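You operate a simulated robot arm through the tools that you are given. There is no shell and no other tool. Be economical: measure what you need, move in short steps, check, and stop when the job is done.

The job below is to be done with a simulated robot arm. You get a single attempt, and the scene is never put back.

Task
Gauge the three blocks' rivets and clamp the block that reads NO.
Fine: with the green gauge, put back where it stood; clamp in the vise; leave the two good blocks. Set down upright: green gauge, yellow block.

It is judged by the outcome, as a careful person would: the job done as asked, and still so three seconds after it is handed in. It fails if anything else is knocked over, pushed out of place, dropped, spilled or broken.

Robot
A 7-joint arm with a two-finger parallel gripper, fixed in place. Base frame: the origin is at the foot of the arm, x ahead of it, y to its left, z up; the work surface is at about z = 0. Readings come in cm, rad, newtons and seconds.
With the tool pointing down near the work surface it reaches from about 24 to 62 cm from the base axis. Its first joint turns from -1.152 to 1.152 rad. Payload 2.6 kg.
Tool frame: the origin (TCP) lies between the finger pads and is the grasp point; the fingertips stand 3 cm ahead of it; z points along the fingers, y is the line along which they close. Largest opening 9.4 cm; finger width 2.8, thickness 1; the body of the gripper, 5 by 9.6 cm, starts 5.5 cm behind the TCP.
Orientation is that of the tool frame in the base frame, as a unit quaternion [x, y, z, w]. With the fingers straight down and closing along the base's y, the tool's x points along the base's -x, its y along +y and its z along -z.

Tools
- The arm moves only by the tool nudge_tool. Its argument "moves" is a list of rows, each an object of numbers (a shift or turn left out is 0, a gripper value left out holds the last): "wx", "wy", "wz": the turn, a rotation vector about the base's x, y, z in units of 120 degrees (1.0 is 120 degrees); "tx", "ty", "tz": the shift along the base's x, y, z in units of 500 mm (1.0 is 500 mm); "grip": the gripper command, from -1 (fully open) to 1 (shut), values between in proportion. In form: [{"wx": .., "wy": .., "wz": .., "tx": .., "ty": .., "tz": .., "grip": ..}, ...]. A call has 1 to 10 rows; each row is the pose to reach, as a shift and turn from the pose commanded when the call began. A call with a number of a shift or a turn outside -1 to 1 is refused whole. Rows are played at 5 a second. More than 5 cm and 0.15 rad between two rows, or a gripper value outside its range, and nothing of the call is played. Where a pose cannot be reached the arm comes as near as it can. A force on the tool above 90 N (or 10 N above the force at the start of the call, whichever is more), or a blocked arm, ends the call early, and 0.2 s more pass. The fingers move at their own pace (about 7.2 cm/s each) and stop on an object; they squeeze with about 44 N. The grip force told is the motor's: it shows also when the fingers shut on nothing. Time passes only in rows, and 0.2 s behind the last, so rows that repeat a pose let the fingers close. The reply holds the time, the measured pose of the TCP, the force on the tool along the base axes, the opening and the grip force, in the units named above and with some noise, with the torque about the TCP (base axes, N m) and any sound that the robot's microphone picked up.
- Cameras (640 x 400 px; columns grow to the right, rows downward): "scene" is fixed at [4.51, 43.21, 57.16]; the picture's right is [-0.76, -0.65, 0.00], its down [-0.36, 0.42, -0.83] and it looks along [0.54, -0.63, -0.56] (base axes); focal length 287 px, centre (320, 200). "wrist" rides on the gripper at [7.6, 1.4, -10.2] in the tool frame; the picture's right is [-0.18, 0.98, 0.00], its down [-0.75, -0.14, -0.64] and it looks along [-0.63, -0.12, 0.77] (tool axes); focal length 243 px, centre (320, 200). There is no depth. A picture from a camera that has moved, and an enlarged one, comes with that camera's place and axes in the base frame and with its lens. The place of the scene camera against the robot may be out by one fixed shift of up to 1.2 cm in any direction.
- camera(camera): a new picture of that camera. It takes no simulated time.
- inspect(camera, box): a new picture of the part [left, top, right, bottom] of that camera's present view, enlarged. It takes no simulated time.
- job_done(): hands the job in; it is judged then, once.

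Go step by step. Nothing tells you positions but the pictures and the camera data: compare them with the known pose of the tool, close in by small moves and look again before you grip or let go. The budget is 120 turns and 64 pictures, counting those below and the enlarged ones. Unless the task says otherwise, let go and move clear before handing in, and close with one line.

The tools are called after "Call:" as a command line: name --argument value ..., lists and objects as JSON in quotes. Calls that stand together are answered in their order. nudge_tool: Moves the arm, as the interface text tells. Its arguments: {"type":"object","properties":{"moves":{"type":"array","items":{"type":"object","properties":{"wx":{"type":"number"},"wy":{"type":"number"},"wz":{"type":"number"},"tx":{"type":"number"},"ty":{"type":"number"},"tz":{"type":"number"},"grip":{"type":"number"}}}}},"required":["moves"]} The other tools are called the same way: camera (camera) takes a picture; inspect (camera, box) takes an enlarged picture of a part of a camera's view; job_done () hands the job in.

At the start:

```text
time_s: 0.0
ee_pos: [33.07, 14.45, 35.58]
orientation: [0.0, 1.0, 0.0, 0.0]
ft_force: [0.3, -0.3, 0.1]
moment: [0.02, 0.0, 0.0]
opening: 9.42
grasp_force: 0.0
```

scene: 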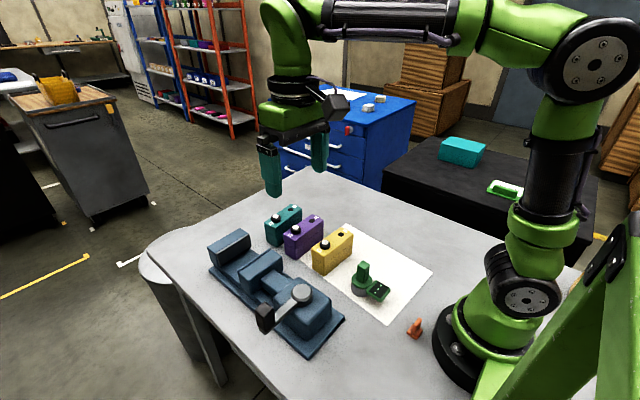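
wrist: 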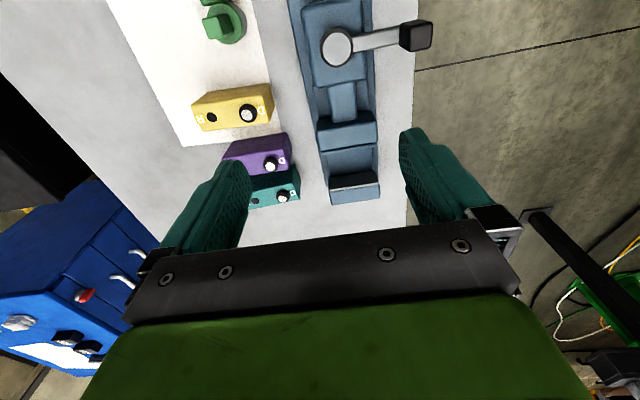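

I see three blocks (teal, purple, yellow), a vise, a green gauge and an orange item near the base. I'll look closer before moving.

Call:
inspect --camera "scene" --box '[190, 180, 450, 360]'

Call:
inspect --camera "scene" --box '[330, 240, 440, 350]'

Call:
inspect --camera "wrist" --box '[150, 0, 450, 210]'

```text
2.22 times, centred on (320, 270) of scene
camera zoom: at [4.51, 43.21, 57.16], right [-0.76, -0.65, 0.0], down [-0.36, 0.42, -0.83], along [0.54, -0.63, -0.56], focal length 638 px, centre (320, 44)
```

zoom: 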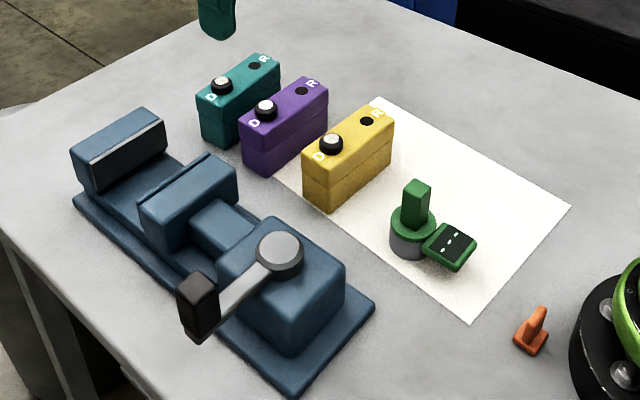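

```text
3.64 times, centred on (385, 295) of scene
camera zoom: at [4.51, 43.21, 57.16], right [-0.76, -0.65, 0.0], down [-0.36, 0.42, -0.83], along [0.54, -0.63, -0.56], focal length 1045 px, centre (84, -146)
```

zoom: 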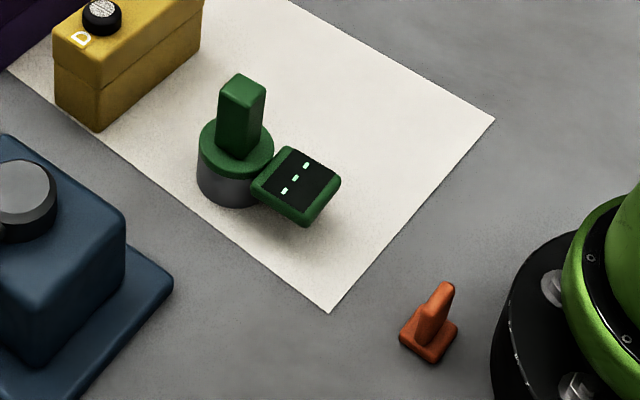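

```text
1.90 times, centred on (300, 105) of wrist
camera zoom: at [25.41, 15.84, 45.85], right [0.18, 0.98, 0.0], down [0.75, -0.14, 0.64], along [0.63, -0.12, -0.77], focal length 462 px, centre (358, 381)
```

zoom: 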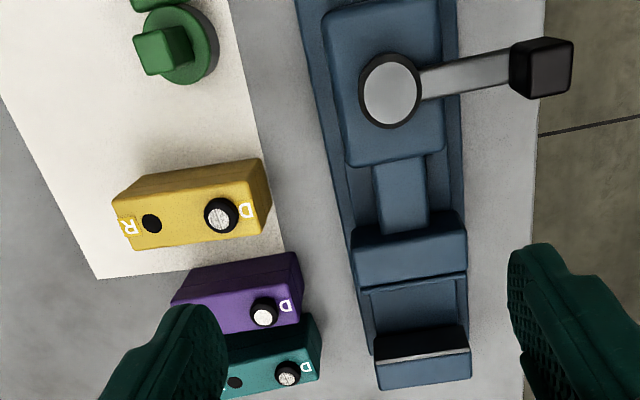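

Rough positions: yellow D-stud about (38,1), purple (48,2), teal (55,2), gauge (26,2), vise along x at y≈17 with its lever pivot near (31,17). I'll shift above the blocks for an exact view.

Call:
nudge_tool --moves '[{"ty": -0.08, "tx": -0.02}, {"ty": -0.16, "tx": -0.05}, {"ty": -0.24, "tx": -0.08}, {"ty": -0.24, "tx": -0.08}]'

Call:
camera --camera "wrist"

```text
time_s: 1.0
ee_pos: [29.01, 2.38, 35.54]
orientation: [0.0, 1.0, -0.001, 0.0]
ft_force: [0.2, -0.7, -0.4]
moment: [0.02, 0.0, 0.01]
opening: 9.4
grasp_force: 0.1
```

```text
58 pictures are left
camera wrist: at [21.39, 3.78, 45.88], right [0.18, 0.98, 0.0], down [0.75, -0.14, 0.64], along [0.63, -0.12, -0.77], focal length 243 px, centre (320, 200)
```

wrist: 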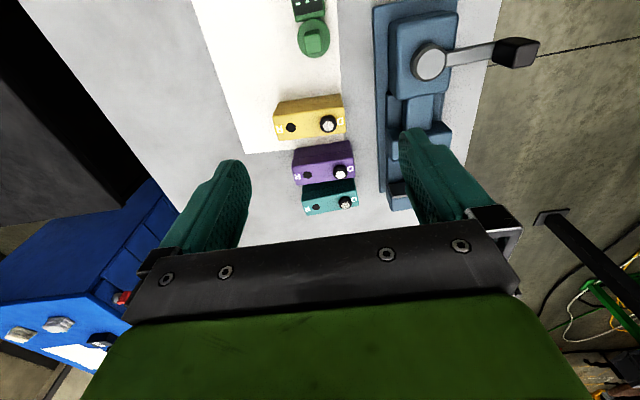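

Call:
inspect --camera "wrist" --box '[250, 80, 390, 220]'

Call:
inspect --camera "wrist" --box '[260, 0, 380, 80]'

Call:
inspect --camera "wrist" --box '[360, 0, 560, 220]'

```text
2.86 times, centred on (320, 150) of wrist
camera zoom: at [21.39, 3.78, 45.88], right [0.18, 0.98, 0.0], down [0.75, -0.14, 0.64], along [0.63, -0.12, -0.77], focal length 693 px, centre (320, 343)
```

zoom: 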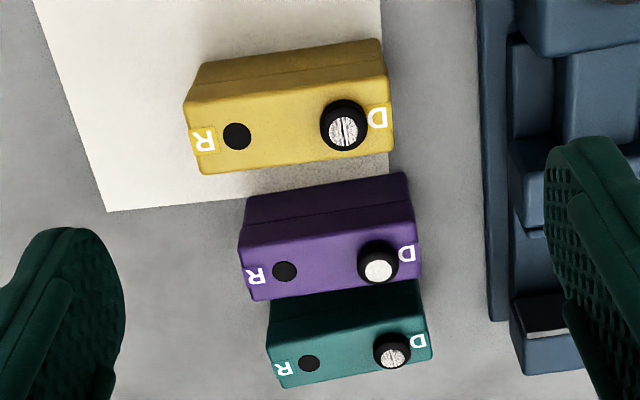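

```text
5.00 times, centred on (320, 40) of wrist
camera zoom: at [21.39, 3.78, 45.88], right [0.18, 0.98, 0.0], down [0.75, -0.14, 0.64], along [0.63, -0.12, -0.77], focal length 1213 px, centre (320, 1000)
```

zoom: 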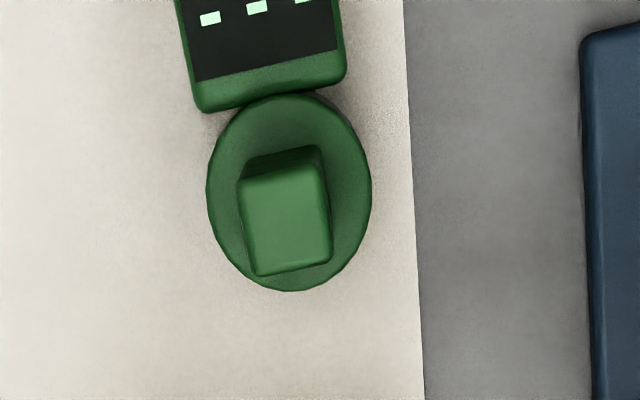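

```text
1.82 times, centred on (460, 110) of wrist
camera zoom: at [21.39, 3.78, 45.88], right [0.18, 0.98, 0.0], down [0.75, -0.14, 0.64], along [0.63, -0.12, -0.77], focal length 441 px, centre (66, 364)
```

zoom: 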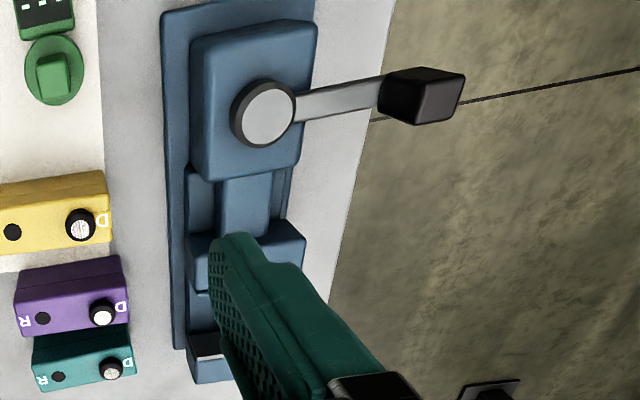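

Triangulating two views: studs at yellow (37.1,2.1), purple (46.9,2.7), teal (53.9,2.8), heads at z≈7.8. The gauge handle is near (26.2,1.8). I'll descend above the gauge and look again.

Call:
nudge_tool --moves '[{"tx": -0.03, "tz": -0.08}, {"tx": -0.056, "ty": -0.012, "tz": -0.16}, {"tx": -0.056, "ty": -0.012, "tz": -0.24}, {"tx": -0.056, "ty": -0.012, "tz": -0.32}, {"tx": -0.056, "ty": -0.012, "tz": -0.4}, {"tx": -0.056, "ty": -0.012, "tz": -0.4}]'

Call:
camera --camera "wrist"

Call:
inspect --camera "scene" --box '[310, 220, 430, 320]'

```text
time_s: 2.4
ee_pos: [26.18, 1.75, 15.46]
orientation: [0.0, 1.0, -0.001, 0.0]
ft_force: [-0.6, -0.4, -0.9]
moment: [-0.02, 0.01, -0.01]
opening: 9.4
grasp_force: 0.0
```

```text
54 pictures are left
camera wrist: at [18.6, 3.16, 25.81], right [0.18, 0.98, 0.0], down [0.75, -0.14, 0.64], along [0.63, -0.12, -0.77], focal length 243 px, centre (320, 200)
```

wrist: 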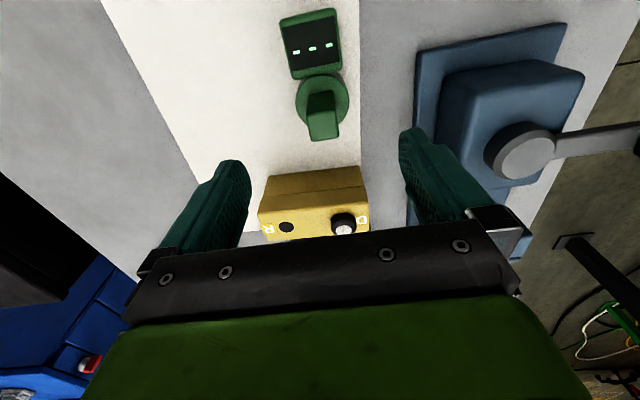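

```text
4.00 times, centred on (370, 270) of scene
camera zoom: at [4.51, 43.21, 57.16], right [-0.76, -0.65, 0.0], down [-0.36, 0.42, -0.83], along [0.54, -0.63, -0.56], focal length 1149 px, centre (120, -80)
```

zoom: 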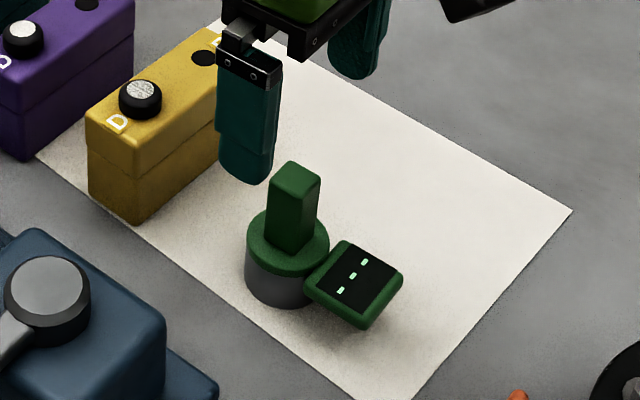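

Call:
inspect --camera "wrist" --box '[260, 0, 380, 150]'

```text
2.67 times, centred on (320, 75) of wrist
camera zoom: at [18.6, 3.16, 25.81], right [0.18, 0.98, 0.0], down [0.75, -0.14, 0.64], along [0.63, -0.12, -0.77], focal length 647 px, centre (320, 533)
```

zoom: 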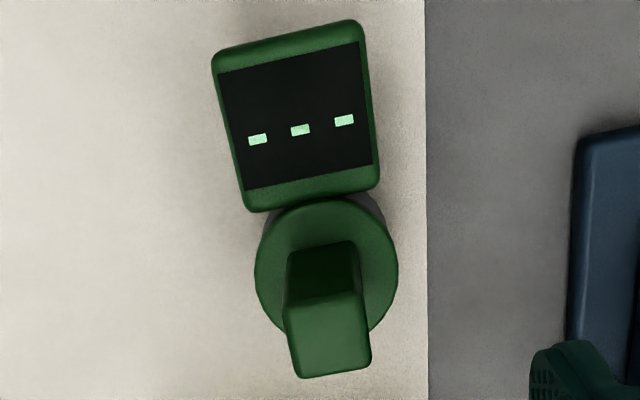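

Handle top is a 2.1 cm square at (26.3,1.95,7.3), aligned with the base axes. I'll descend and grip it across y.

Call:
nudge_tool --moves '[{"tx": 0.002, "ty": 0.004, "tz": -0.06}, {"tx": 0.002, "ty": 0.004, "tz": -0.12}, {"tx": 0.002, "ty": 0.004, "tz": -0.16}, {"tx": 0.002, "ty": 0.004, "tz": -0.178}, {"tx": 0.002, "ty": 0.004, "tz": -0.178}]'

Call:
inspect --camera "scene" --box '[310, 220, 430, 320]'

Call:
camera --camera "wrist"

```text
time_s: 3.6
ee_pos: [26.46, 1.96, 6.67]
orientation: [0.0, 1.0, -0.001, 0.0]
ft_force: [0.0, -0.3, -0.6]
moment: [-0.01, 0.01, -0.01]
opening: 9.4
grasp_force: 0.1
```

```text
4.00 times, centred on (370, 270) of scene
camera zoom: at [4.51, 43.21, 57.16], right [-0.76, -0.65, 0.0], down [-0.36, 0.42, -0.83], along [0.54, -0.63, -0.56], focal length 1149 px, centre (120, -80)
```

zoom: 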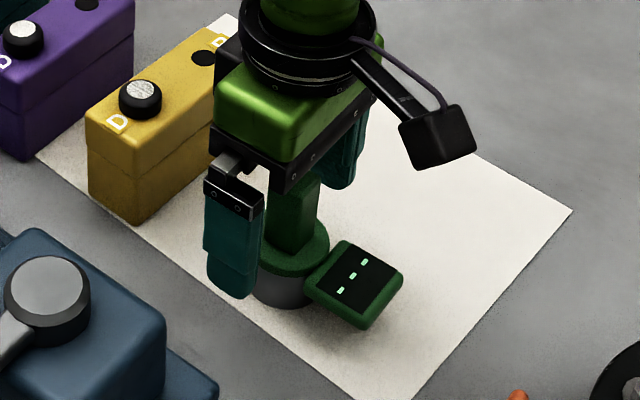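

```text
50 pictures are left
camera wrist: at [18.73, 3.39, 16.96], right [0.18, 0.98, 0.0], down [0.75, -0.14, 0.64], along [0.63, -0.12, -0.77], focal length 243 px, centre (320, 200)
```

wrist: 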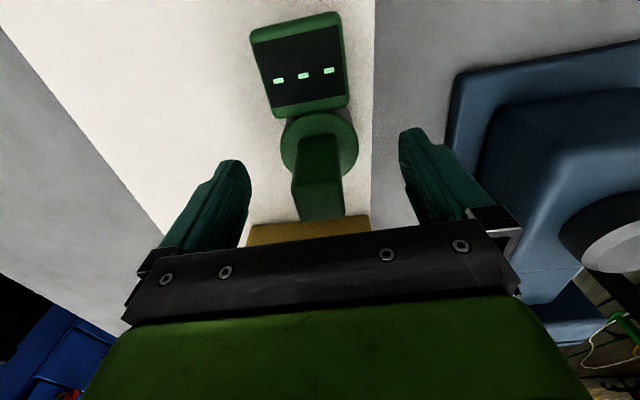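

Call:
nudge_tool --moves '[{"grip": 0.4}, {"grip": 0.4}, {"grip": 0.6}, {"grip": 1}, {"grip": 1}, {"grip": 1}]'

Call:
camera --camera "wrist"

```text
time_s: 5.0
ee_pos: [26.48, 2.02, 6.66]
orientation: [-0.001, 1.0, 0.0, 0.001]
ft_force: [0.6, 3.7, 7.8]
moment: [0.04, 0.09, -0.06]
opening: 2.68
grasp_force: 44.3
```

```text
49 pictures are left
camera wrist: at [18.75, 3.4, 17.0], right [0.18, 0.98, 0.0], down [0.75, -0.14, 0.64], along [0.63, -0.12, -0.77], focal length 243 px, centre (320, 200)
```

wrist: 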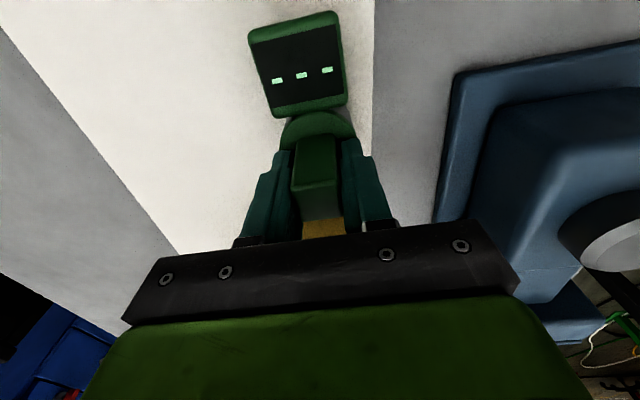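

The gauge is gripped (2.7 cm). I'll lift it straight up and check the scene view.

Call:
nudge_tool --moves '[{"tz": 0.02}, {"tz": 0.06}, {"tz": 0.12}, {"tz": 0.2}, {"tz": 0.28}, {"tz": 0.28}]'

Call:
inspect --camera "scene" --box '[250, 100, 450, 300]'

```text
time_s: 6.4
ee_pos: [26.37, 2.11, 20.63]
orientation: [-0.001, 1.0, 0.001, -0.001]
ft_force: [-0.8, -0.5, -4.9]
moment: [0.02, -0.06, 0.02]
opening: 2.68
grasp_force: 43.8
```

```text
2.00 times, centred on (350, 200) of scene
camera zoom: at [4.51, 43.21, 57.16], right [-0.76, -0.65, 0.0], down [-0.36, 0.42, -0.83], along [0.54, -0.63, -0.56], focal length 575 px, centre (260, 200)
```

zoom: 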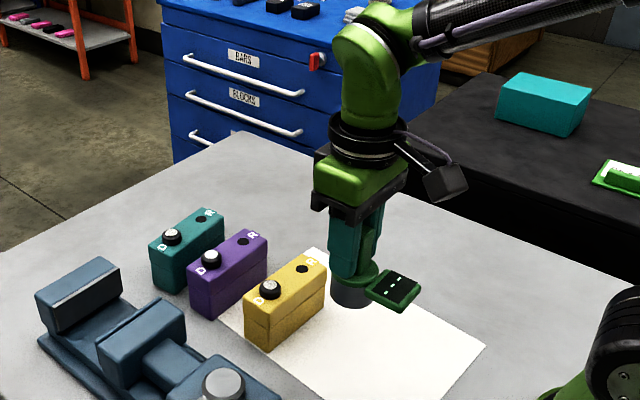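

Held firmly. Now I'll carry it above the yellow block's D stud at safe height.

Call:
nudge_tool --moves '[{"tx": 0.08}, {"tx": 0.16}, {"tx": 0.22, "ty": 0.004}, {"tx": 0.22, "ty": 0.004, "tz": -0.05}, {"tx": 0.22, "ty": 0.004, "tz": -0.09}, {"tx": 0.22, "ty": 0.004, "tz": -0.09}]'

Call:
inspect --camera "scene" --box '[270, 190, 390, 290]'

Call:
camera --camera "wrist"

```text
time_s: 7.8
ee_pos: [37.53, 2.17, 16.15]
orientation: [0.001, 1.0, 0.0, 0.0]
ft_force: [0.2, -0.7, -5.4]
moment: [0.0, -0.02, 0.0]
opening: 2.72
grasp_force: 44.2
```

```text
4.00 times, centred on (330, 240) of scene
camera zoom: at [4.51, 43.21, 57.16], right [-0.76, -0.65, 0.0], down [-0.36, 0.42, -0.83], along [0.54, -0.63, -0.56], focal length 1149 px, centre (280, 40)
```

zoom: 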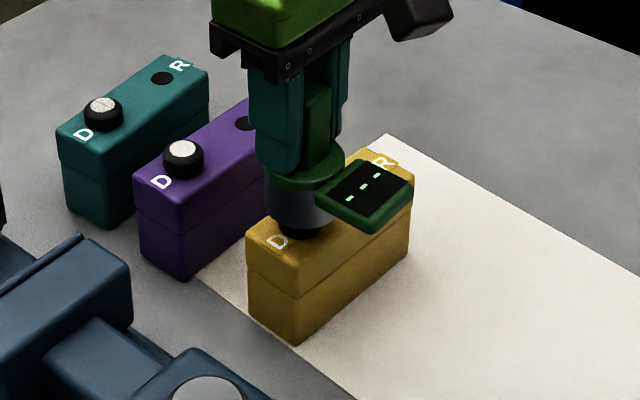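

```text
46 pictures are left
camera wrist: at [29.75, 3.55, 26.4], right [0.18, 0.98, 0.0], down [0.75, -0.14, 0.64], along [0.63, -0.12, -0.77], focal length 243 px, centre (320, 200)
```

wrist: 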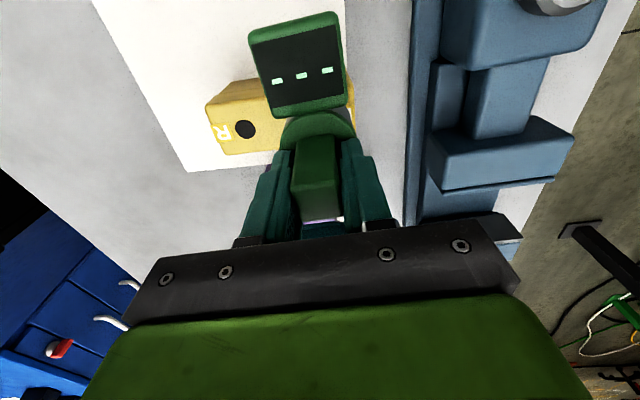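

Call:
inspect --camera "scene" --box '[320, 220, 370, 260]'

```text
10.00 times, centred on (345, 240) of scene
camera zoom: at [4.51, 43.21, 57.16], right [-0.76, -0.65, 0.0], down [-0.36, 0.42, -0.83], along [0.54, -0.63, -0.56], focal length 2873 px, centre (70, -200)
```

zoom: 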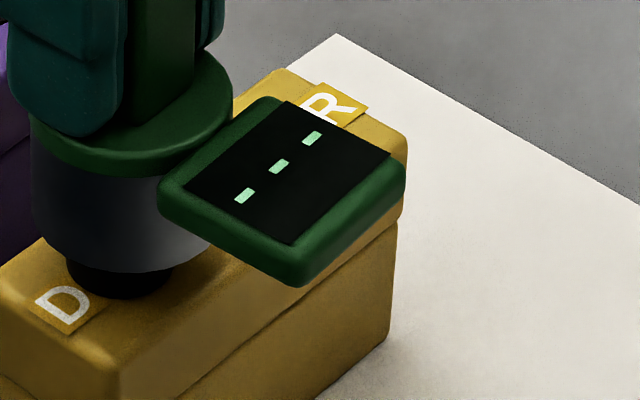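

Scene and wrist views agree that the gauge is nearly centred over the stud and just above it. I'll lower it slowly, watching the force.

Call:
nudge_tool --moves '[{"tx": 0.003, "ty": 0.001, "tz": -0.004}, {"tx": 0.003, "ty": 0.001, "tz": -0.008}, {"tx": 0.003, "ty": 0.001, "tz": -0.012}, {"tx": 0.003, "ty": 0.001, "tz": -0.012}]'

Call:
inspect --camera "scene" --box '[310, 220, 360, 260]'

```text
time_s: 8.8
ee_pos: [37.42, 2.26, 15.54]
orientation: [0.0, 1.0, 0.001, 0.0]
ft_force: [0.1, -0.2, -5.4]
moment: [0.07, -0.03, -0.02]
opening: 2.68
grasp_force: 43.9
```

```text
10.00 times, centred on (335, 240) of scene
camera zoom: at [4.51, 43.21, 57.16], right [-0.76, -0.65, 0.0], down [-0.36, 0.42, -0.83], along [0.54, -0.63, -0.56], focal length 2873 px, centre (170, -200)
```

zoom: 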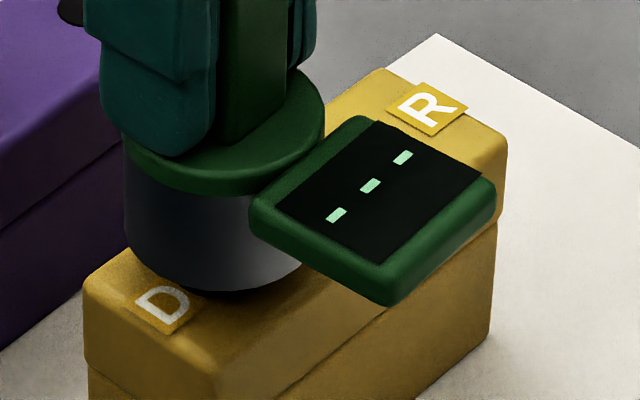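

Call:
nudge_tool --moves '[{"tz": -0.004}, {"tz": -0.008}, {"tz": -0.012}, {"tz": -0.012}]'

Call:
inspect --camera "scene" --box '[310, 220, 360, 260]'

```text
time_s: 9.8
ee_pos: [37.55, 2.28, 14.94]
orientation: [0.001, 1.0, 0.0, -0.001]
ft_force: [0.3, 0.1, -4.3]
moment: [-0.02, -0.06, 0.01]
opening: 2.71
grasp_force: 44.1
```

```text
10.00 times, centred on (335, 240) of scene
camera zoom: at [4.51, 43.21, 57.16], right [-0.76, -0.65, 0.0], down [-0.36, 0.42, -0.83], along [0.54, -0.63, -0.56], focal length 2873 px, centre (170, -200)
```

zoom: 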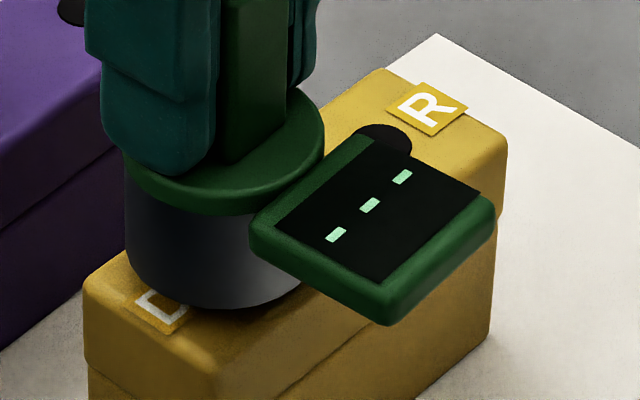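

Call:
nudge_tool --moves '[{"tz": -0.004}, {"tz": -0.008}, {"tz": -0.012}, {"tz": -0.012}]'

Call:
inspect --camera "scene" --box '[310, 220, 360, 260]'

```text
time_s: 10.8
ee_pos: [37.58, 2.15, 14.26]
orientation: [0.0, 1.0, -0.001, 0.0]
ft_force: [-0.2, -0.6, -4.9]
moment: [0.0, -0.05, -0.02]
opening: 2.69
grasp_force: 44.0
```

```text
10.00 times, centred on (335, 240) of scene
camera zoom: at [4.51, 43.21, 57.16], right [-0.76, -0.65, 0.0], down [-0.36, 0.42, -0.83], along [0.54, -0.63, -0.56], focal length 2873 px, centre (170, -200)
```

zoom: 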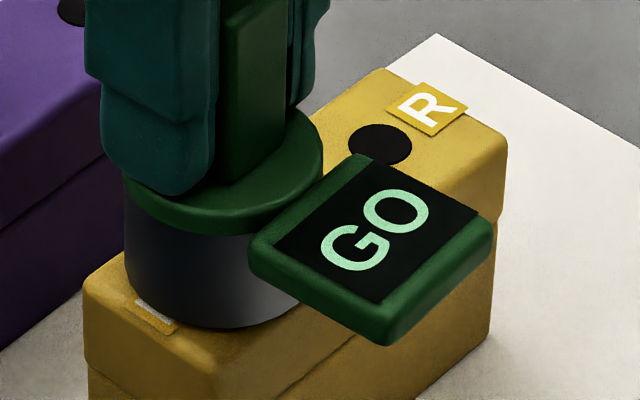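

It reads GO, though no contact force shows yet. I'll seat it fully to confirm the reading.

Call:
nudge_tool --moves '[{"tz": -0.003}, {"tz": -0.006}, {"tz": -0.009}, {"tz": -0.009}, {"tz": -0.009}]'

Call:
inspect --camera "scene" --box '[310, 220, 360, 260]'

```text
time_s: 12.0
ee_pos: [37.65, 2.27, 14.05]
orientation: [0.001, 1.0, -0.001, 0.002]
ft_force: [-14.8, -2.1, 42.0]
moment: [-0.19, 1.33, -0.06]
opening: 2.69
grasp_force: 44.2
```

```text
10.00 times, centred on (335, 240) of scene
camera zoom: at [4.49, 43.21, 57.17], right [-0.76, -0.65, 0.0], down [-0.36, 0.42, -0.83], along [0.54, -0.63, -0.55], focal length 2873 px, centre (170, -200)
```

zoom: 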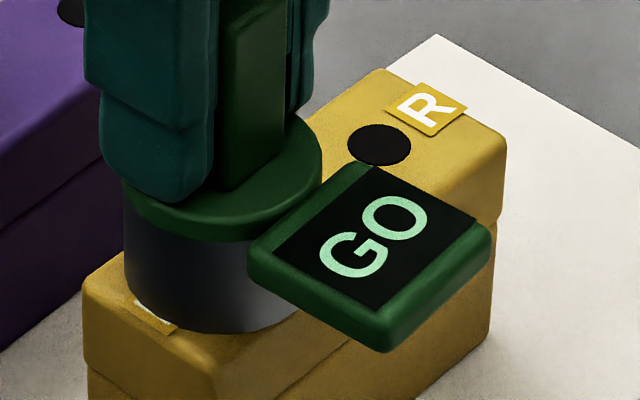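

The yellow block reads GO on D. The R spot on the same block is also a possible gauge point, so I'll lift clear and try that too.

Call:
nudge_tool --moves '[{"tz": 0.01}, {"tz": 0.03}, {"tz": 0.05}, {"tz": 0.05, "ty": -0.06}, {"tz": 0.05, "ty": -0.128}, {"tz": 0.03, "ty": -0.128}, {"tz": 0.02, "ty": -0.128}, {"tz": 0.02, "ty": -0.128}]'

Call:
inspect --camera "scene" --box '[300, 200, 380, 260]'

```text
time_s: 13.8
ee_pos: [37.63, -4.13, 14.87]
orientation: [-0.001, 1.0, 0.0, 0.001]
ft_force: [0.7, -0.6, -5.1]
moment: [-0.01, -0.06, -0.01]
opening: 2.7
grasp_force: 43.6
```

```text
6.67 times, centred on (340, 230) of scene
camera zoom: at [4.51, 43.21, 57.16], right [-0.76, -0.65, 0.0], down [-0.36, 0.42, -0.83], along [0.54, -0.63, -0.56], focal length 1915 px, centre (187, 0)
```

zoom: 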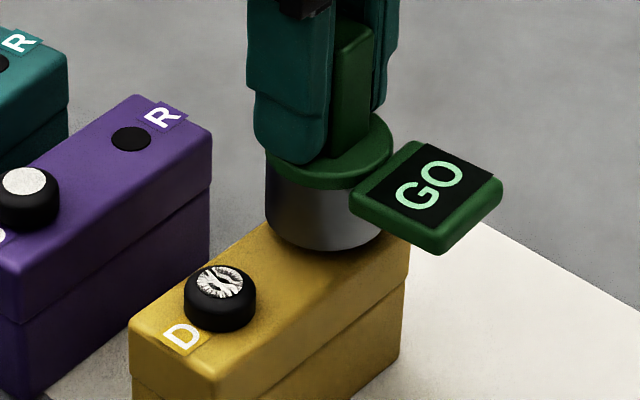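

Call:
nudge_tool --moves '[{"tz": -0.006}, {"tz": -0.01}, {"tz": -0.013}, {"tz": -0.015}, {"tz": -0.015}, {"tz": -0.015}]'

Call:
inspect --camera "scene" --box '[300, 200, 380, 260]'

```text
time_s: 15.2
ee_pos: [37.72, -4.17, 14.18]
orientation: [0.0, 1.0, 0.0, 0.0]
ft_force: [0.2, -0.2, -4.1]
moment: [-0.02, -0.08, 0.0]
opening: 2.69
grasp_force: 44.1
```

```text
6.67 times, centred on (340, 230) of scene
camera zoom: at [4.51, 43.21, 57.16], right [-0.76, -0.65, 0.0], down [-0.36, 0.42, -0.83], along [0.54, -0.63, -0.56], focal length 1915 px, centre (187, 0)
```

zoom: 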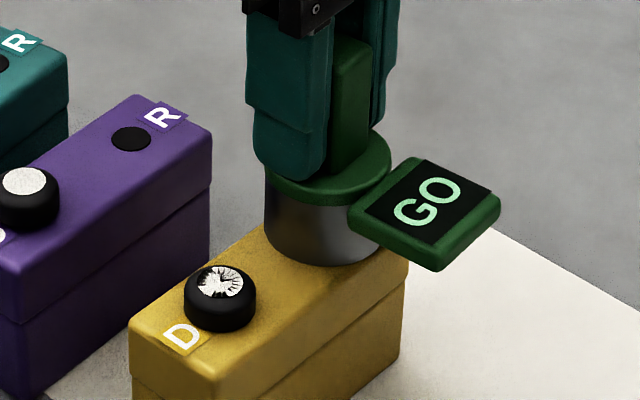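

Call:
nudge_tool --moves '[{"tz": -0.002}, {"tz": -0.004}, {"tz": -0.006}, {"tz": -0.006}, {"tz": -0.006}]'

Call:
inspect --camera "scene" --box '[300, 200, 380, 260]'

```text
time_s: 16.4
ee_pos: [37.53, -4.09, 14.05]
orientation: [0.001, 1.0, 0.001, 0.002]
ft_force: [-14.7, 0.6, 51.9]
moment: [0.1, 1.42, 0.03]
opening: 2.7
grasp_force: 43.9
```

```text
6.67 times, centred on (340, 230) of scene
camera zoom: at [4.48, 43.22, 57.16], right [-0.76, -0.65, 0.0], down [-0.36, 0.42, -0.83], along [0.54, -0.63, -0.55], focal length 1915 px, centre (187, 0)
```

zoom: 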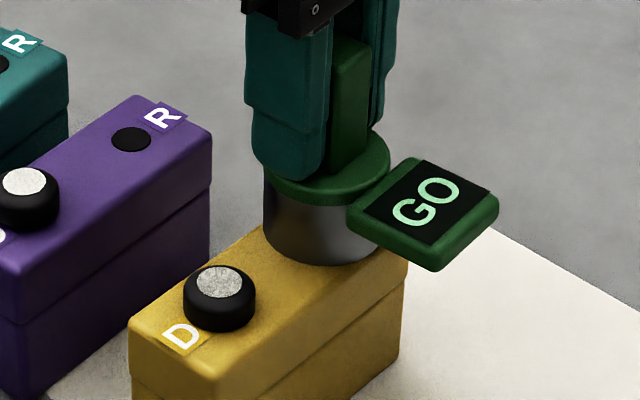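

No change on R; D is the rivet that triggered the reading. Next is purple's D stud at about (47.3,2.7).

Call:
nudge_tool --moves '[{"tz": 0.02}, {"tz": 0.08}, {"tz": 0.08, "ty": 0.07, "tx": 0.05}, {"tz": 0.08, "ty": 0.13, "tx": 0.12}, {"tz": 0.08, "ty": 0.136, "tx": 0.193}, {"tz": 0.05, "ty": 0.136, "tx": 0.193}, {"tz": 0.034, "ty": 0.136, "tx": 0.193}, {"tz": 0.034, "ty": 0.136, "tx": 0.193}]'

Call:
inspect --camera "scene" --box '[260, 190, 340, 250]'

```text
time_s: 18.2
ee_pos: [47.18, 2.73, 15.55]
orientation: [0.0, 1.0, 0.0, 0.0]
ft_force: [-0.3, -0.4, -4.9]
moment: [-0.02, -0.05, 0.03]
opening: 2.69
grasp_force: 43.5
```

```text
6.67 times, centred on (300, 220) of scene
camera zoom: at [4.51, 43.21, 57.16], right [-0.76, -0.65, 0.0], down [-0.36, 0.42, -0.83], along [0.54, -0.63, -0.56], focal length 1915 px, centre (453, 67)
```

zoom: 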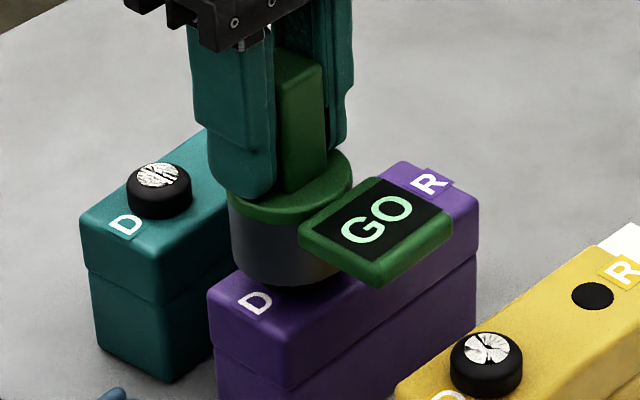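

Alignment matches the yellow case. Lowering.

Call:
nudge_tool --moves '[{"tz": -0.006, "ty": -0.002, "tx": -0.001}, {"tz": -0.012, "ty": -0.002, "tx": -0.001}, {"tz": -0.018, "ty": -0.002, "tx": -0.001}, {"tz": -0.024, "ty": -0.002, "tx": -0.001}, {"tz": -0.027, "ty": -0.002, "tx": -0.001}, {"tz": -0.027, "ty": -0.002, "tx": -0.001}]'

Call:
inspect --camera "scene" --box '[260, 190, 340, 250]'

```text
time_s: 19.6
ee_pos: [47.15, 2.66, 14.24]
orientation: [0.0, 1.0, 0.0, 0.0]
ft_force: [-0.3, 0.1, -5.1]
moment: [0.0, -0.06, 0.0]
opening: 2.67
grasp_force: 43.9
```

```text
6.67 times, centred on (300, 220) of scene
camera zoom: at [4.51, 43.21, 57.16], right [-0.76, -0.65, 0.0], down [-0.36, 0.42, -0.83], along [0.54, -0.63, -0.56], focal length 1915 px, centre (453, 67)
```

zoom: 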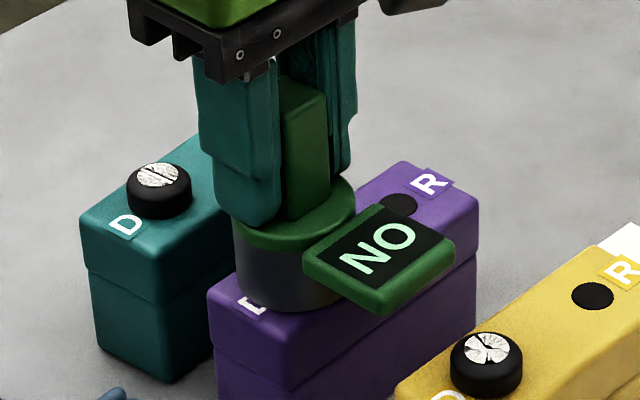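

Purple reads NO. I'll gauge teal too, to be sure exactly one is bad.

Call:
nudge_tool --moves '[{"tz": 0.04}, {"tz": 0.08}, {"tz": 0.08, "tx": 0.07}, {"tz": 0.08, "tx": 0.143, "ty": 0.004}, {"tz": 0.05, "tx": 0.143, "ty": 0.004}, {"tz": 0.03, "tx": 0.143, "ty": 0.004}, {"tz": 0.03, "tx": 0.143, "ty": 0.004}]'

Call:
inspect --camera "scene" --box '[240, 180, 320, 240]'

```text
time_s: 21.2
ee_pos: [54.17, 2.84, 15.79]
orientation: [0.0, 1.0, 0.0, 0.0]
ft_force: [1.2, -1.0, -4.9]
moment: [-0.01, -0.04, -0.01]
opening: 2.7
grasp_force: 44.1
```

```text
6.67 times, centred on (280, 210) of scene
camera zoom: at [4.51, 43.21, 57.16], right [-0.76, -0.65, 0.0], down [-0.36, 0.42, -0.83], along [0.54, -0.63, -0.56], focal length 1915 px, centre (587, 133)
```

zoom: 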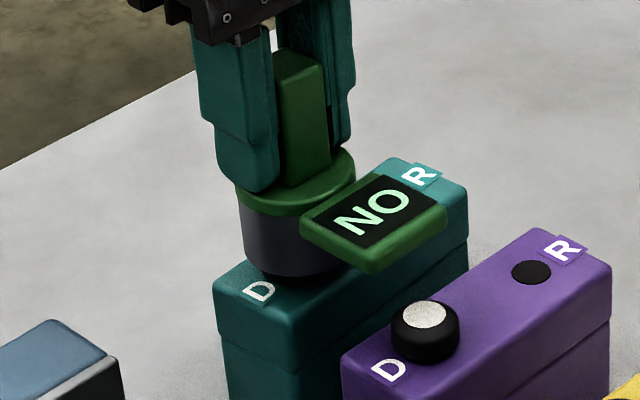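

Call:
nudge_tool --moves '[{"tz": -0.008}, {"tz": -0.014}, {"tz": -0.02}, {"tz": -0.026}, {"tz": -0.031}, {"tz": -0.031}]'

Call:
inspect --camera "scene" --box '[240, 180, 320, 240]'

```text
time_s: 22.6
ee_pos: [54.26, 2.8, 14.15]
orientation: [-0.001, 1.0, 0.0, 0.001]
ft_force: [4.0, 0.4, 12.5]
moment: [0.09, -0.1, 0.07]
opening: 2.72
grasp_force: 43.8
```

```text
6.67 times, centred on (280, 210) of scene
camera zoom: at [4.5, 43.21, 57.17], right [-0.76, -0.65, 0.0], down [-0.36, 0.42, -0.83], along [0.54, -0.63, -0.55], focal length 1915 px, centre (587, 133)
```

zoom: 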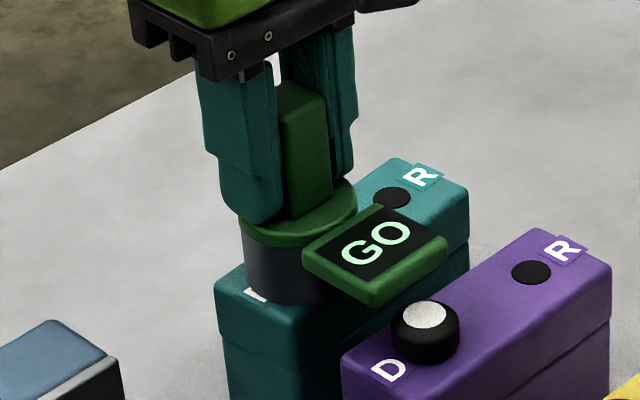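

Teal reads GO, purple NO. To rule out the R spots, I'll check teal R as well.

Call:
nudge_tool --moves '[{"tz": 0.02}, {"tz": 0.06}, {"tz": 0.06, "ty": -0.06}, {"tz": 0.06, "ty": -0.126, "tx": 0.008}, {"tz": 0.03, "ty": -0.126, "tx": 0.008}, {"tz": 0.01, "ty": -0.126, "tx": 0.008}, {"tz": 0.002, "ty": -0.126, "tx": 0.008}, {"tz": -0.002, "ty": -0.126, "tx": 0.008}, {"tz": -0.002, "ty": -0.126, "tx": 0.008}]'

Call:
inspect --camera "scene" --box '[240, 180, 320, 240]'

```text
time_s: 24.6
ee_pos: [54.68, -3.53, 14.13]
orientation: [0.0, 1.0, 0.0, 0.001]
ft_force: [-1.3, 0.5, 1.5]
moment: [-0.01, 0.27, -0.01]
opening: 2.7
grasp_force: 44.1
```

```text
6.67 times, centred on (280, 210) of scene
camera zoom: at [4.51, 43.21, 57.16], right [-0.76, -0.65, 0.0], down [-0.36, 0.42, -0.83], along [0.54, -0.63, -0.56], focal length 1915 px, centre (587, 133)
```

zoom: 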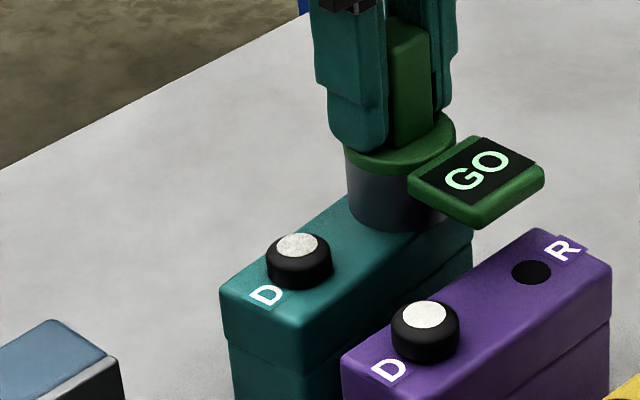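

Teal R leaves the reading at GO, so purple is the only bad block. Now I'll return the gauge to its stand position.

Call:
nudge_tool --moves '[{"tz": 0.04}, {"tz": 0.12}, {"tz": 0.13, "tx": -0.08, "ty": 0.016}, {"tz": 0.13, "tx": -0.17, "ty": 0.034}, {"tz": 0.13, "tx": -0.26, "ty": 0.052}, {"tz": 0.13, "tx": -0.35, "ty": 0.07}, {"tz": 0.13, "tx": -0.44, "ty": 0.088}, {"tz": 0.1, "tx": -0.52, "ty": 0.104}, {"tz": 0.05, "tx": -0.566, "ty": 0.111}, {"tz": 0.0, "tx": -0.566, "ty": 0.111}]'

Call:
nudge_tool --moves '[{"tz": -0.06}, {"tz": -0.1}, {"tz": -0.125}, {"tz": -0.138}, {"tz": -0.144}, {"tz": -0.147}, {"tz": -0.147}]'

Call:
inspect --camera "scene" --box '[310, 220, 430, 320]'

```text
time_s: 26.8
ee_pos: [26.34, 2.13, 14.1]
orientation: [-0.001, 1.0, 0.0, 0.0]
ft_force: [-0.5, -0.5, -5.2]
moment: [-0.02, -0.06, 0.0]
opening: 2.68
grasp_force: 43.3
```

```text
time_s: 28.4
ee_pos: [26.54, 2.06, 6.68]
orientation: [0.0, 1.0, -0.001, 0.0]
ft_force: [-0.4, 0.8, -0.5]
moment: [-0.01, 0.14, -0.05]
opening: 2.69
grasp_force: 43.8
```

```text
4.00 times, centred on (370, 270) of scene
camera zoom: at [4.51, 43.21, 57.16], right [-0.76, -0.65, 0.0], down [-0.36, 0.42, -0.83], along [0.54, -0.63, -0.56], focal length 1149 px, centre (120, -80)
```

zoom: 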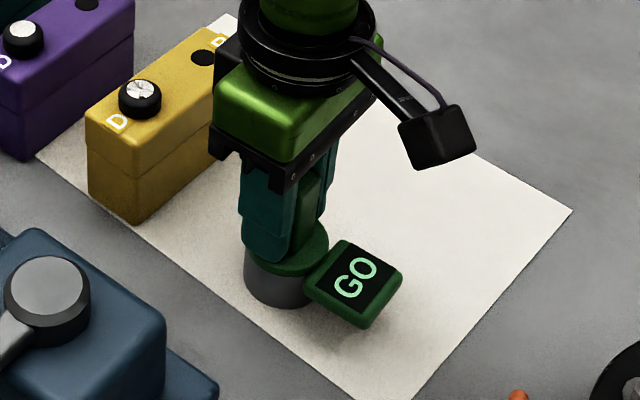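

It's back in the same spot and resting on the table. Releasing and rising.

Call:
nudge_tool --moves '[{"grip": 0.3}, {"grip": -0.4}, {"grip": -1}, {"grip": -1}, {"tz": 0.03}, {"tz": 0.09}, {"tz": 0.18}, {"tz": 0.27}, {"tz": 0.36}, {"tz": 0.36}]'

Call:
inspect --camera "scene" --box '[310, 220, 430, 320]'

```text
time_s: 30.6
ee_pos: [26.36, 2.13, 24.85]
orientation: [0.0, 1.0, 0.0, 0.0]
ft_force: [0.6, 0.9, -0.3]
moment: [0.0, -0.03, -0.02]
opening: 9.4
grasp_force: 0.2
```

```text
4.00 times, centred on (370, 270) of scene
camera zoom: at [4.51, 43.21, 57.16], right [-0.76, -0.65, 0.0], down [-0.36, 0.42, -0.83], along [0.54, -0.63, -0.56], focal length 1149 px, centre (120, -80)
```

zoom: 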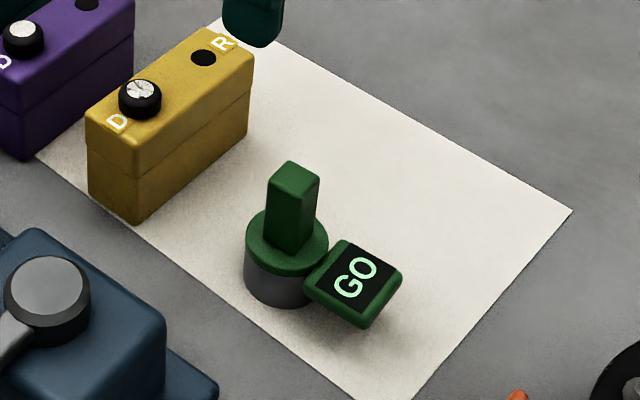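

Gauge restored exactly. Next I'll rotate the gripper 90° and hover over the purple block to measure it.

Call:
nudge_tool --moves '[{"wz": 0.07, "tx": 0.04, "tz": 0.01}, {"wz": 0.14, "tx": 0.08, "tz": 0.02}, {"wz": 0.21, "tx": 0.12, "tz": 0.03}, {"wz": 0.28, "tx": 0.16, "tz": 0.04}, {"wz": 0.35, "tx": 0.2, "tz": 0.05}, {"wz": 0.42, "tx": 0.24, "tz": 0.06}, {"wz": 0.49, "tx": 0.28, "tz": 0.06}, {"wz": 0.56, "tx": 0.32, "tz": 0.06, "ty": -0.02}, {"wz": 0.63, "tx": 0.36, "tz": 0.06, "ty": -0.04}, {"wz": 0.7, "tx": 0.4026, "tz": 0.06, "ty": -0.048}]'

Call:
nudge_tool --moves '[{"wz": 0.05}, {"wz": 0.05}]'

Call:
camera --camera "wrist"

```text
time_s: 32.8
ee_pos: [46.53, -0.38, 27.69]
orientation: [-0.671, 0.742, 0.001, 0.0]
ft_force: [1.0, -0.3, -0.3]
moment: [0.02, 0.01, 0.0]
opening: 9.4
grasp_force: 0.0
```

```text
time_s: 33.4
ee_pos: [46.62, -0.39, 27.8]
orientation: [0.708, -0.707, 0.0, 0.0]
ft_force: [-0.5, 0.1, -0.2]
moment: [-0.02, 0.03, 0.03]
opening: 9.39
grasp_force: 0.0
```

```text
30 pictures are left
camera wrist: at [45.12, -8.02, 38.06], right [-0.98, 0.18, 0.0], down [0.14, 0.75, 0.64], along [0.12, 0.63, -0.77], focal length 243 px, centre (320, 200)
```

wrist: 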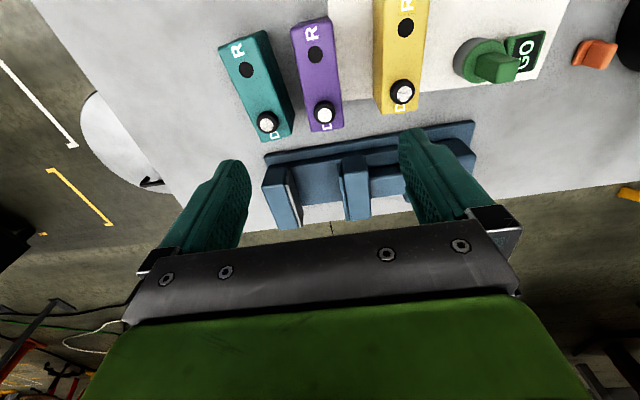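

Call:
inspect --camera "wrist" --box '[200, 0, 440, 150]'

Call:
inspect --camera "wrist" --box '[240, 110, 480, 240]'

```text
2.67 times, centred on (320, 75) of wrist
camera zoom: at [45.12, -8.02, 38.06], right [-0.98, 0.18, 0.0], down [0.14, 0.75, 0.64], along [0.12, 0.63, -0.77], focal length 647 px, centre (320, 533)
```

zoom: 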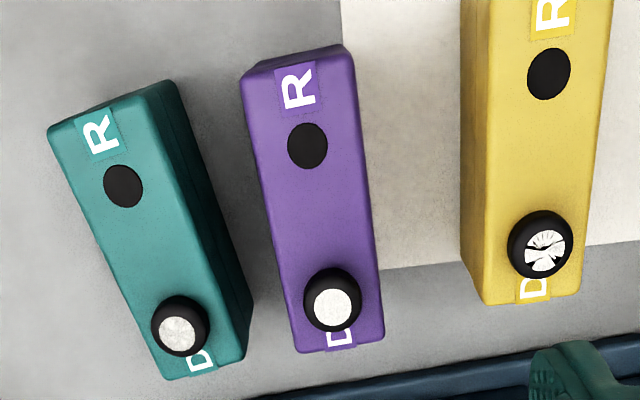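

```text
2.67 times, centred on (360, 175) of wrist
camera zoom: at [45.12, -8.02, 38.06], right [-0.98, 0.18, 0.0], down [0.14, 0.75, 0.64], along [0.12, 0.63, -0.77], focal length 647 px, centre (213, 267)
```

zoom: 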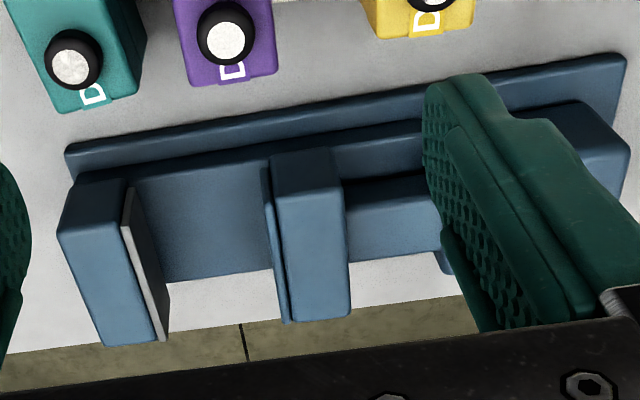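

Purple spans x 44.5–48.7 and y −5.9 to 5.4, top z≈7.3, and is well aligned. I'll look closely at the vise jaws before picking it up.

Call:
nudge_tool --moves '[{"ty": 0.08, "tx": 0.02}, {"ty": 0.16, "tx": 0.05}, {"ty": 0.24, "tx": 0.08}, {"ty": 0.28, "tx": 0.08}, {"ty": 0.28, "tx": 0.08}]'

Call:
inspect --camera "wrist" --box '[200, 0, 440, 150]'

Call:
inspect --camera "scene" --box '[200, 220, 360, 360]'

```text
time_s: 34.6
ee_pos: [50.5, 13.67, 27.85]
orientation: [0.707, -0.707, 0.0, 0.0]
ft_force: [0.8, -0.3, 0.1]
moment: [-0.02, 0.0, -0.03]
opening: 9.4
grasp_force: 0.1
```

```text
2.67 times, centred on (320, 75) of wrist
camera zoom: at [49.0, 6.12, 38.07], right [-0.98, 0.18, 0.0], down [0.14, 0.75, 0.64], along [0.12, 0.63, -0.77], focal length 647 px, centre (320, 533)
```

zoom: 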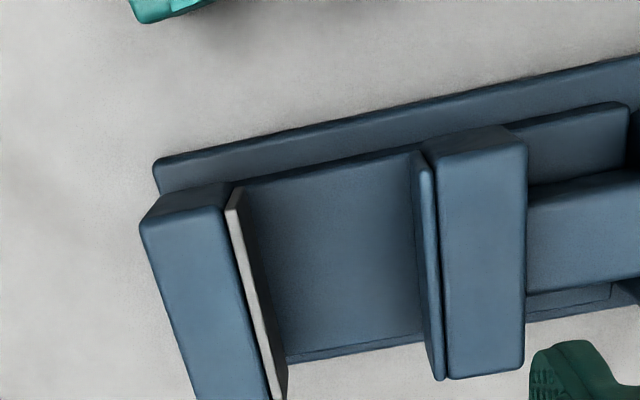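

```text
2.86 times, centred on (280, 290) of scene
camera zoom: at [4.51, 43.22, 57.16], right [-0.76, -0.65, 0.0], down [-0.36, 0.42, -0.83], along [0.54, -0.63, -0.56], focal length 821 px, centre (434, -57)
```

zoom: 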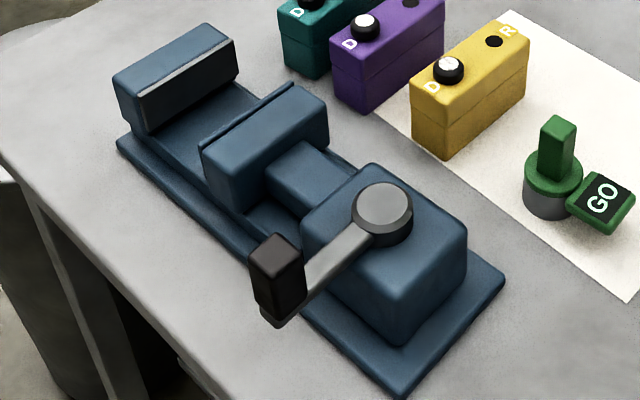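

Triangulated: jaw tops at z≈8.35, gap x 46.2–53.7, jaws y 12.3–21.5, bed z≈4.5. I'll grip only the top 2 cm of purple so the fingers stay above the jaws; heading back over it with a reduced opening.

Call:
nudge_tool --moves '[{"tx": -0.03, "ty": -0.08, "grip": -0.404}, {"tx": -0.06, "ty": -0.16}, {"tx": -0.078, "ty": -0.24}, {"tx": -0.078, "ty": -0.278}, {"tx": -0.078, "ty": -0.278, "tz": -0.09}, {"tx": -0.078, "ty": -0.278, "tz": -0.18}, {"tx": -0.078, "ty": -0.278, "tz": -0.25}, {"tx": -0.078, "ty": -0.278, "tz": -0.3}, {"tx": -0.078, "ty": -0.278, "tz": -0.3}]'

Call:
camera --camera "wrist"

Call:
inspect --camera "scene" --box '[240, 170, 360, 270]'

```text
time_s: 36.6
ee_pos: [46.57, -0.35, 12.67]
orientation: [-0.707, 0.707, 0.0, -0.001]
ft_force: [0.0, 0.0, 1.4]
moment: [0.02, 0.01, 0.02]
opening: 6.61
grasp_force: 0.0
```

```text
25 pictures are left
camera wrist: at [45.12, -8.0, 22.96], right [-0.98, 0.18, 0.0], down [0.14, 0.75, 0.64], along [0.12, 0.63, -0.77], focal length 243 px, centre (320, 200)
```

wrist: 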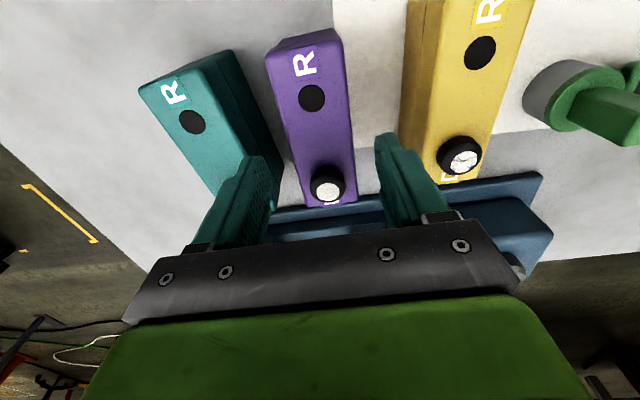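

```text
4.00 times, centred on (300, 220) of scene
camera zoom: at [4.51, 43.21, 57.16], right [-0.76, -0.65, 0.0], down [-0.36, 0.42, -0.83], along [0.54, -0.63, -0.56], focal length 1149 px, centre (400, 120)
```

zoom: 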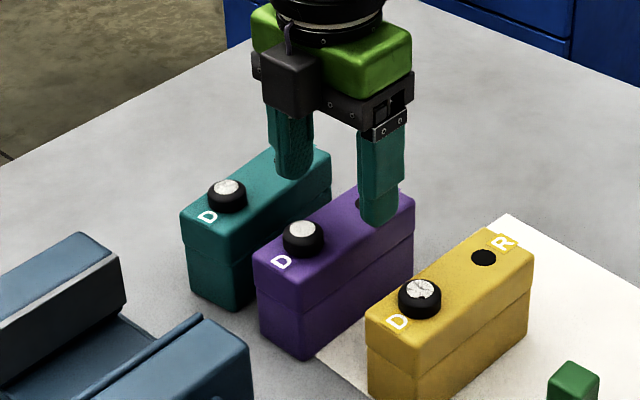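

Fingers straddle the purple block with clearance. Lowering and gripping.

Call:
nudge_tool --moves '[{"tz": -0.03}, {"tz": -0.06}, {"tz": -0.0866}, {"tz": -0.0866}]'

Call:
inspect --camera "scene" --box '[240, 170, 360, 270]'

```text
time_s: 37.6
ee_pos: [46.63, -0.32, 8.32]
orientation: [-0.707, 0.707, -0.001, 0.0]
ft_force: [-0.1, 0.5, 0.0]
moment: [-0.02, 0.06, -0.02]
opening: 6.61
grasp_force: 0.0
```

```text
4.00 times, centred on (300, 220) of scene
camera zoom: at [4.51, 43.21, 57.16], right [-0.76, -0.65, 0.0], down [-0.36, 0.42, -0.83], along [0.54, -0.63, -0.56], focal length 1149 px, centre (400, 120)
```

zoom: 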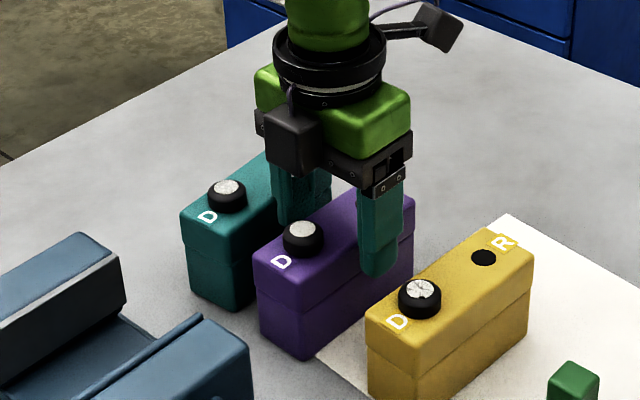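

Call:
nudge_tool --moves '[{"grip": 0.1}, {"grip": 0.3}, {"grip": 1}, {"grip": 1}, {"grip": 1}]'

Call:
nudge_tool --moves '[{"tz": 0.01}, {"tz": 0.02}, {"tz": 0.04}, {"tz": 0.04}]'

Call:
inspect --camera "scene" --box '[240, 170, 360, 270]'

```text
time_s: 38.8
ee_pos: [46.58, -0.31, 8.37]
orientation: [0.708, -0.706, 0.0, 0.0]
ft_force: [1.0, 0.4, 0.6]
moment: [0.07, -0.04, -0.07]
opening: 4.56
grasp_force: 44.1
```

```text
time_s: 39.8
ee_pos: [46.61, -0.27, 10.37]
orientation: [-0.707, 0.707, 0.0, 0.0]
ft_force: [0.1, 0.2, -4.8]
moment: [-0.01, 0.0, 0.04]
opening: 4.54
grasp_force: 43.5
```

```text
4.00 times, centred on (300, 220) of scene
camera zoom: at [4.51, 43.21, 57.16], right [-0.76, -0.65, 0.0], down [-0.36, 0.42, -0.83], along [0.54, -0.63, -0.56], focal length 1149 px, centre (400, 120)
```

zoom: 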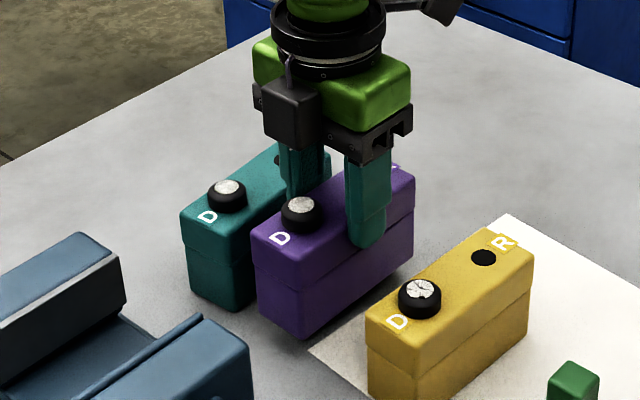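

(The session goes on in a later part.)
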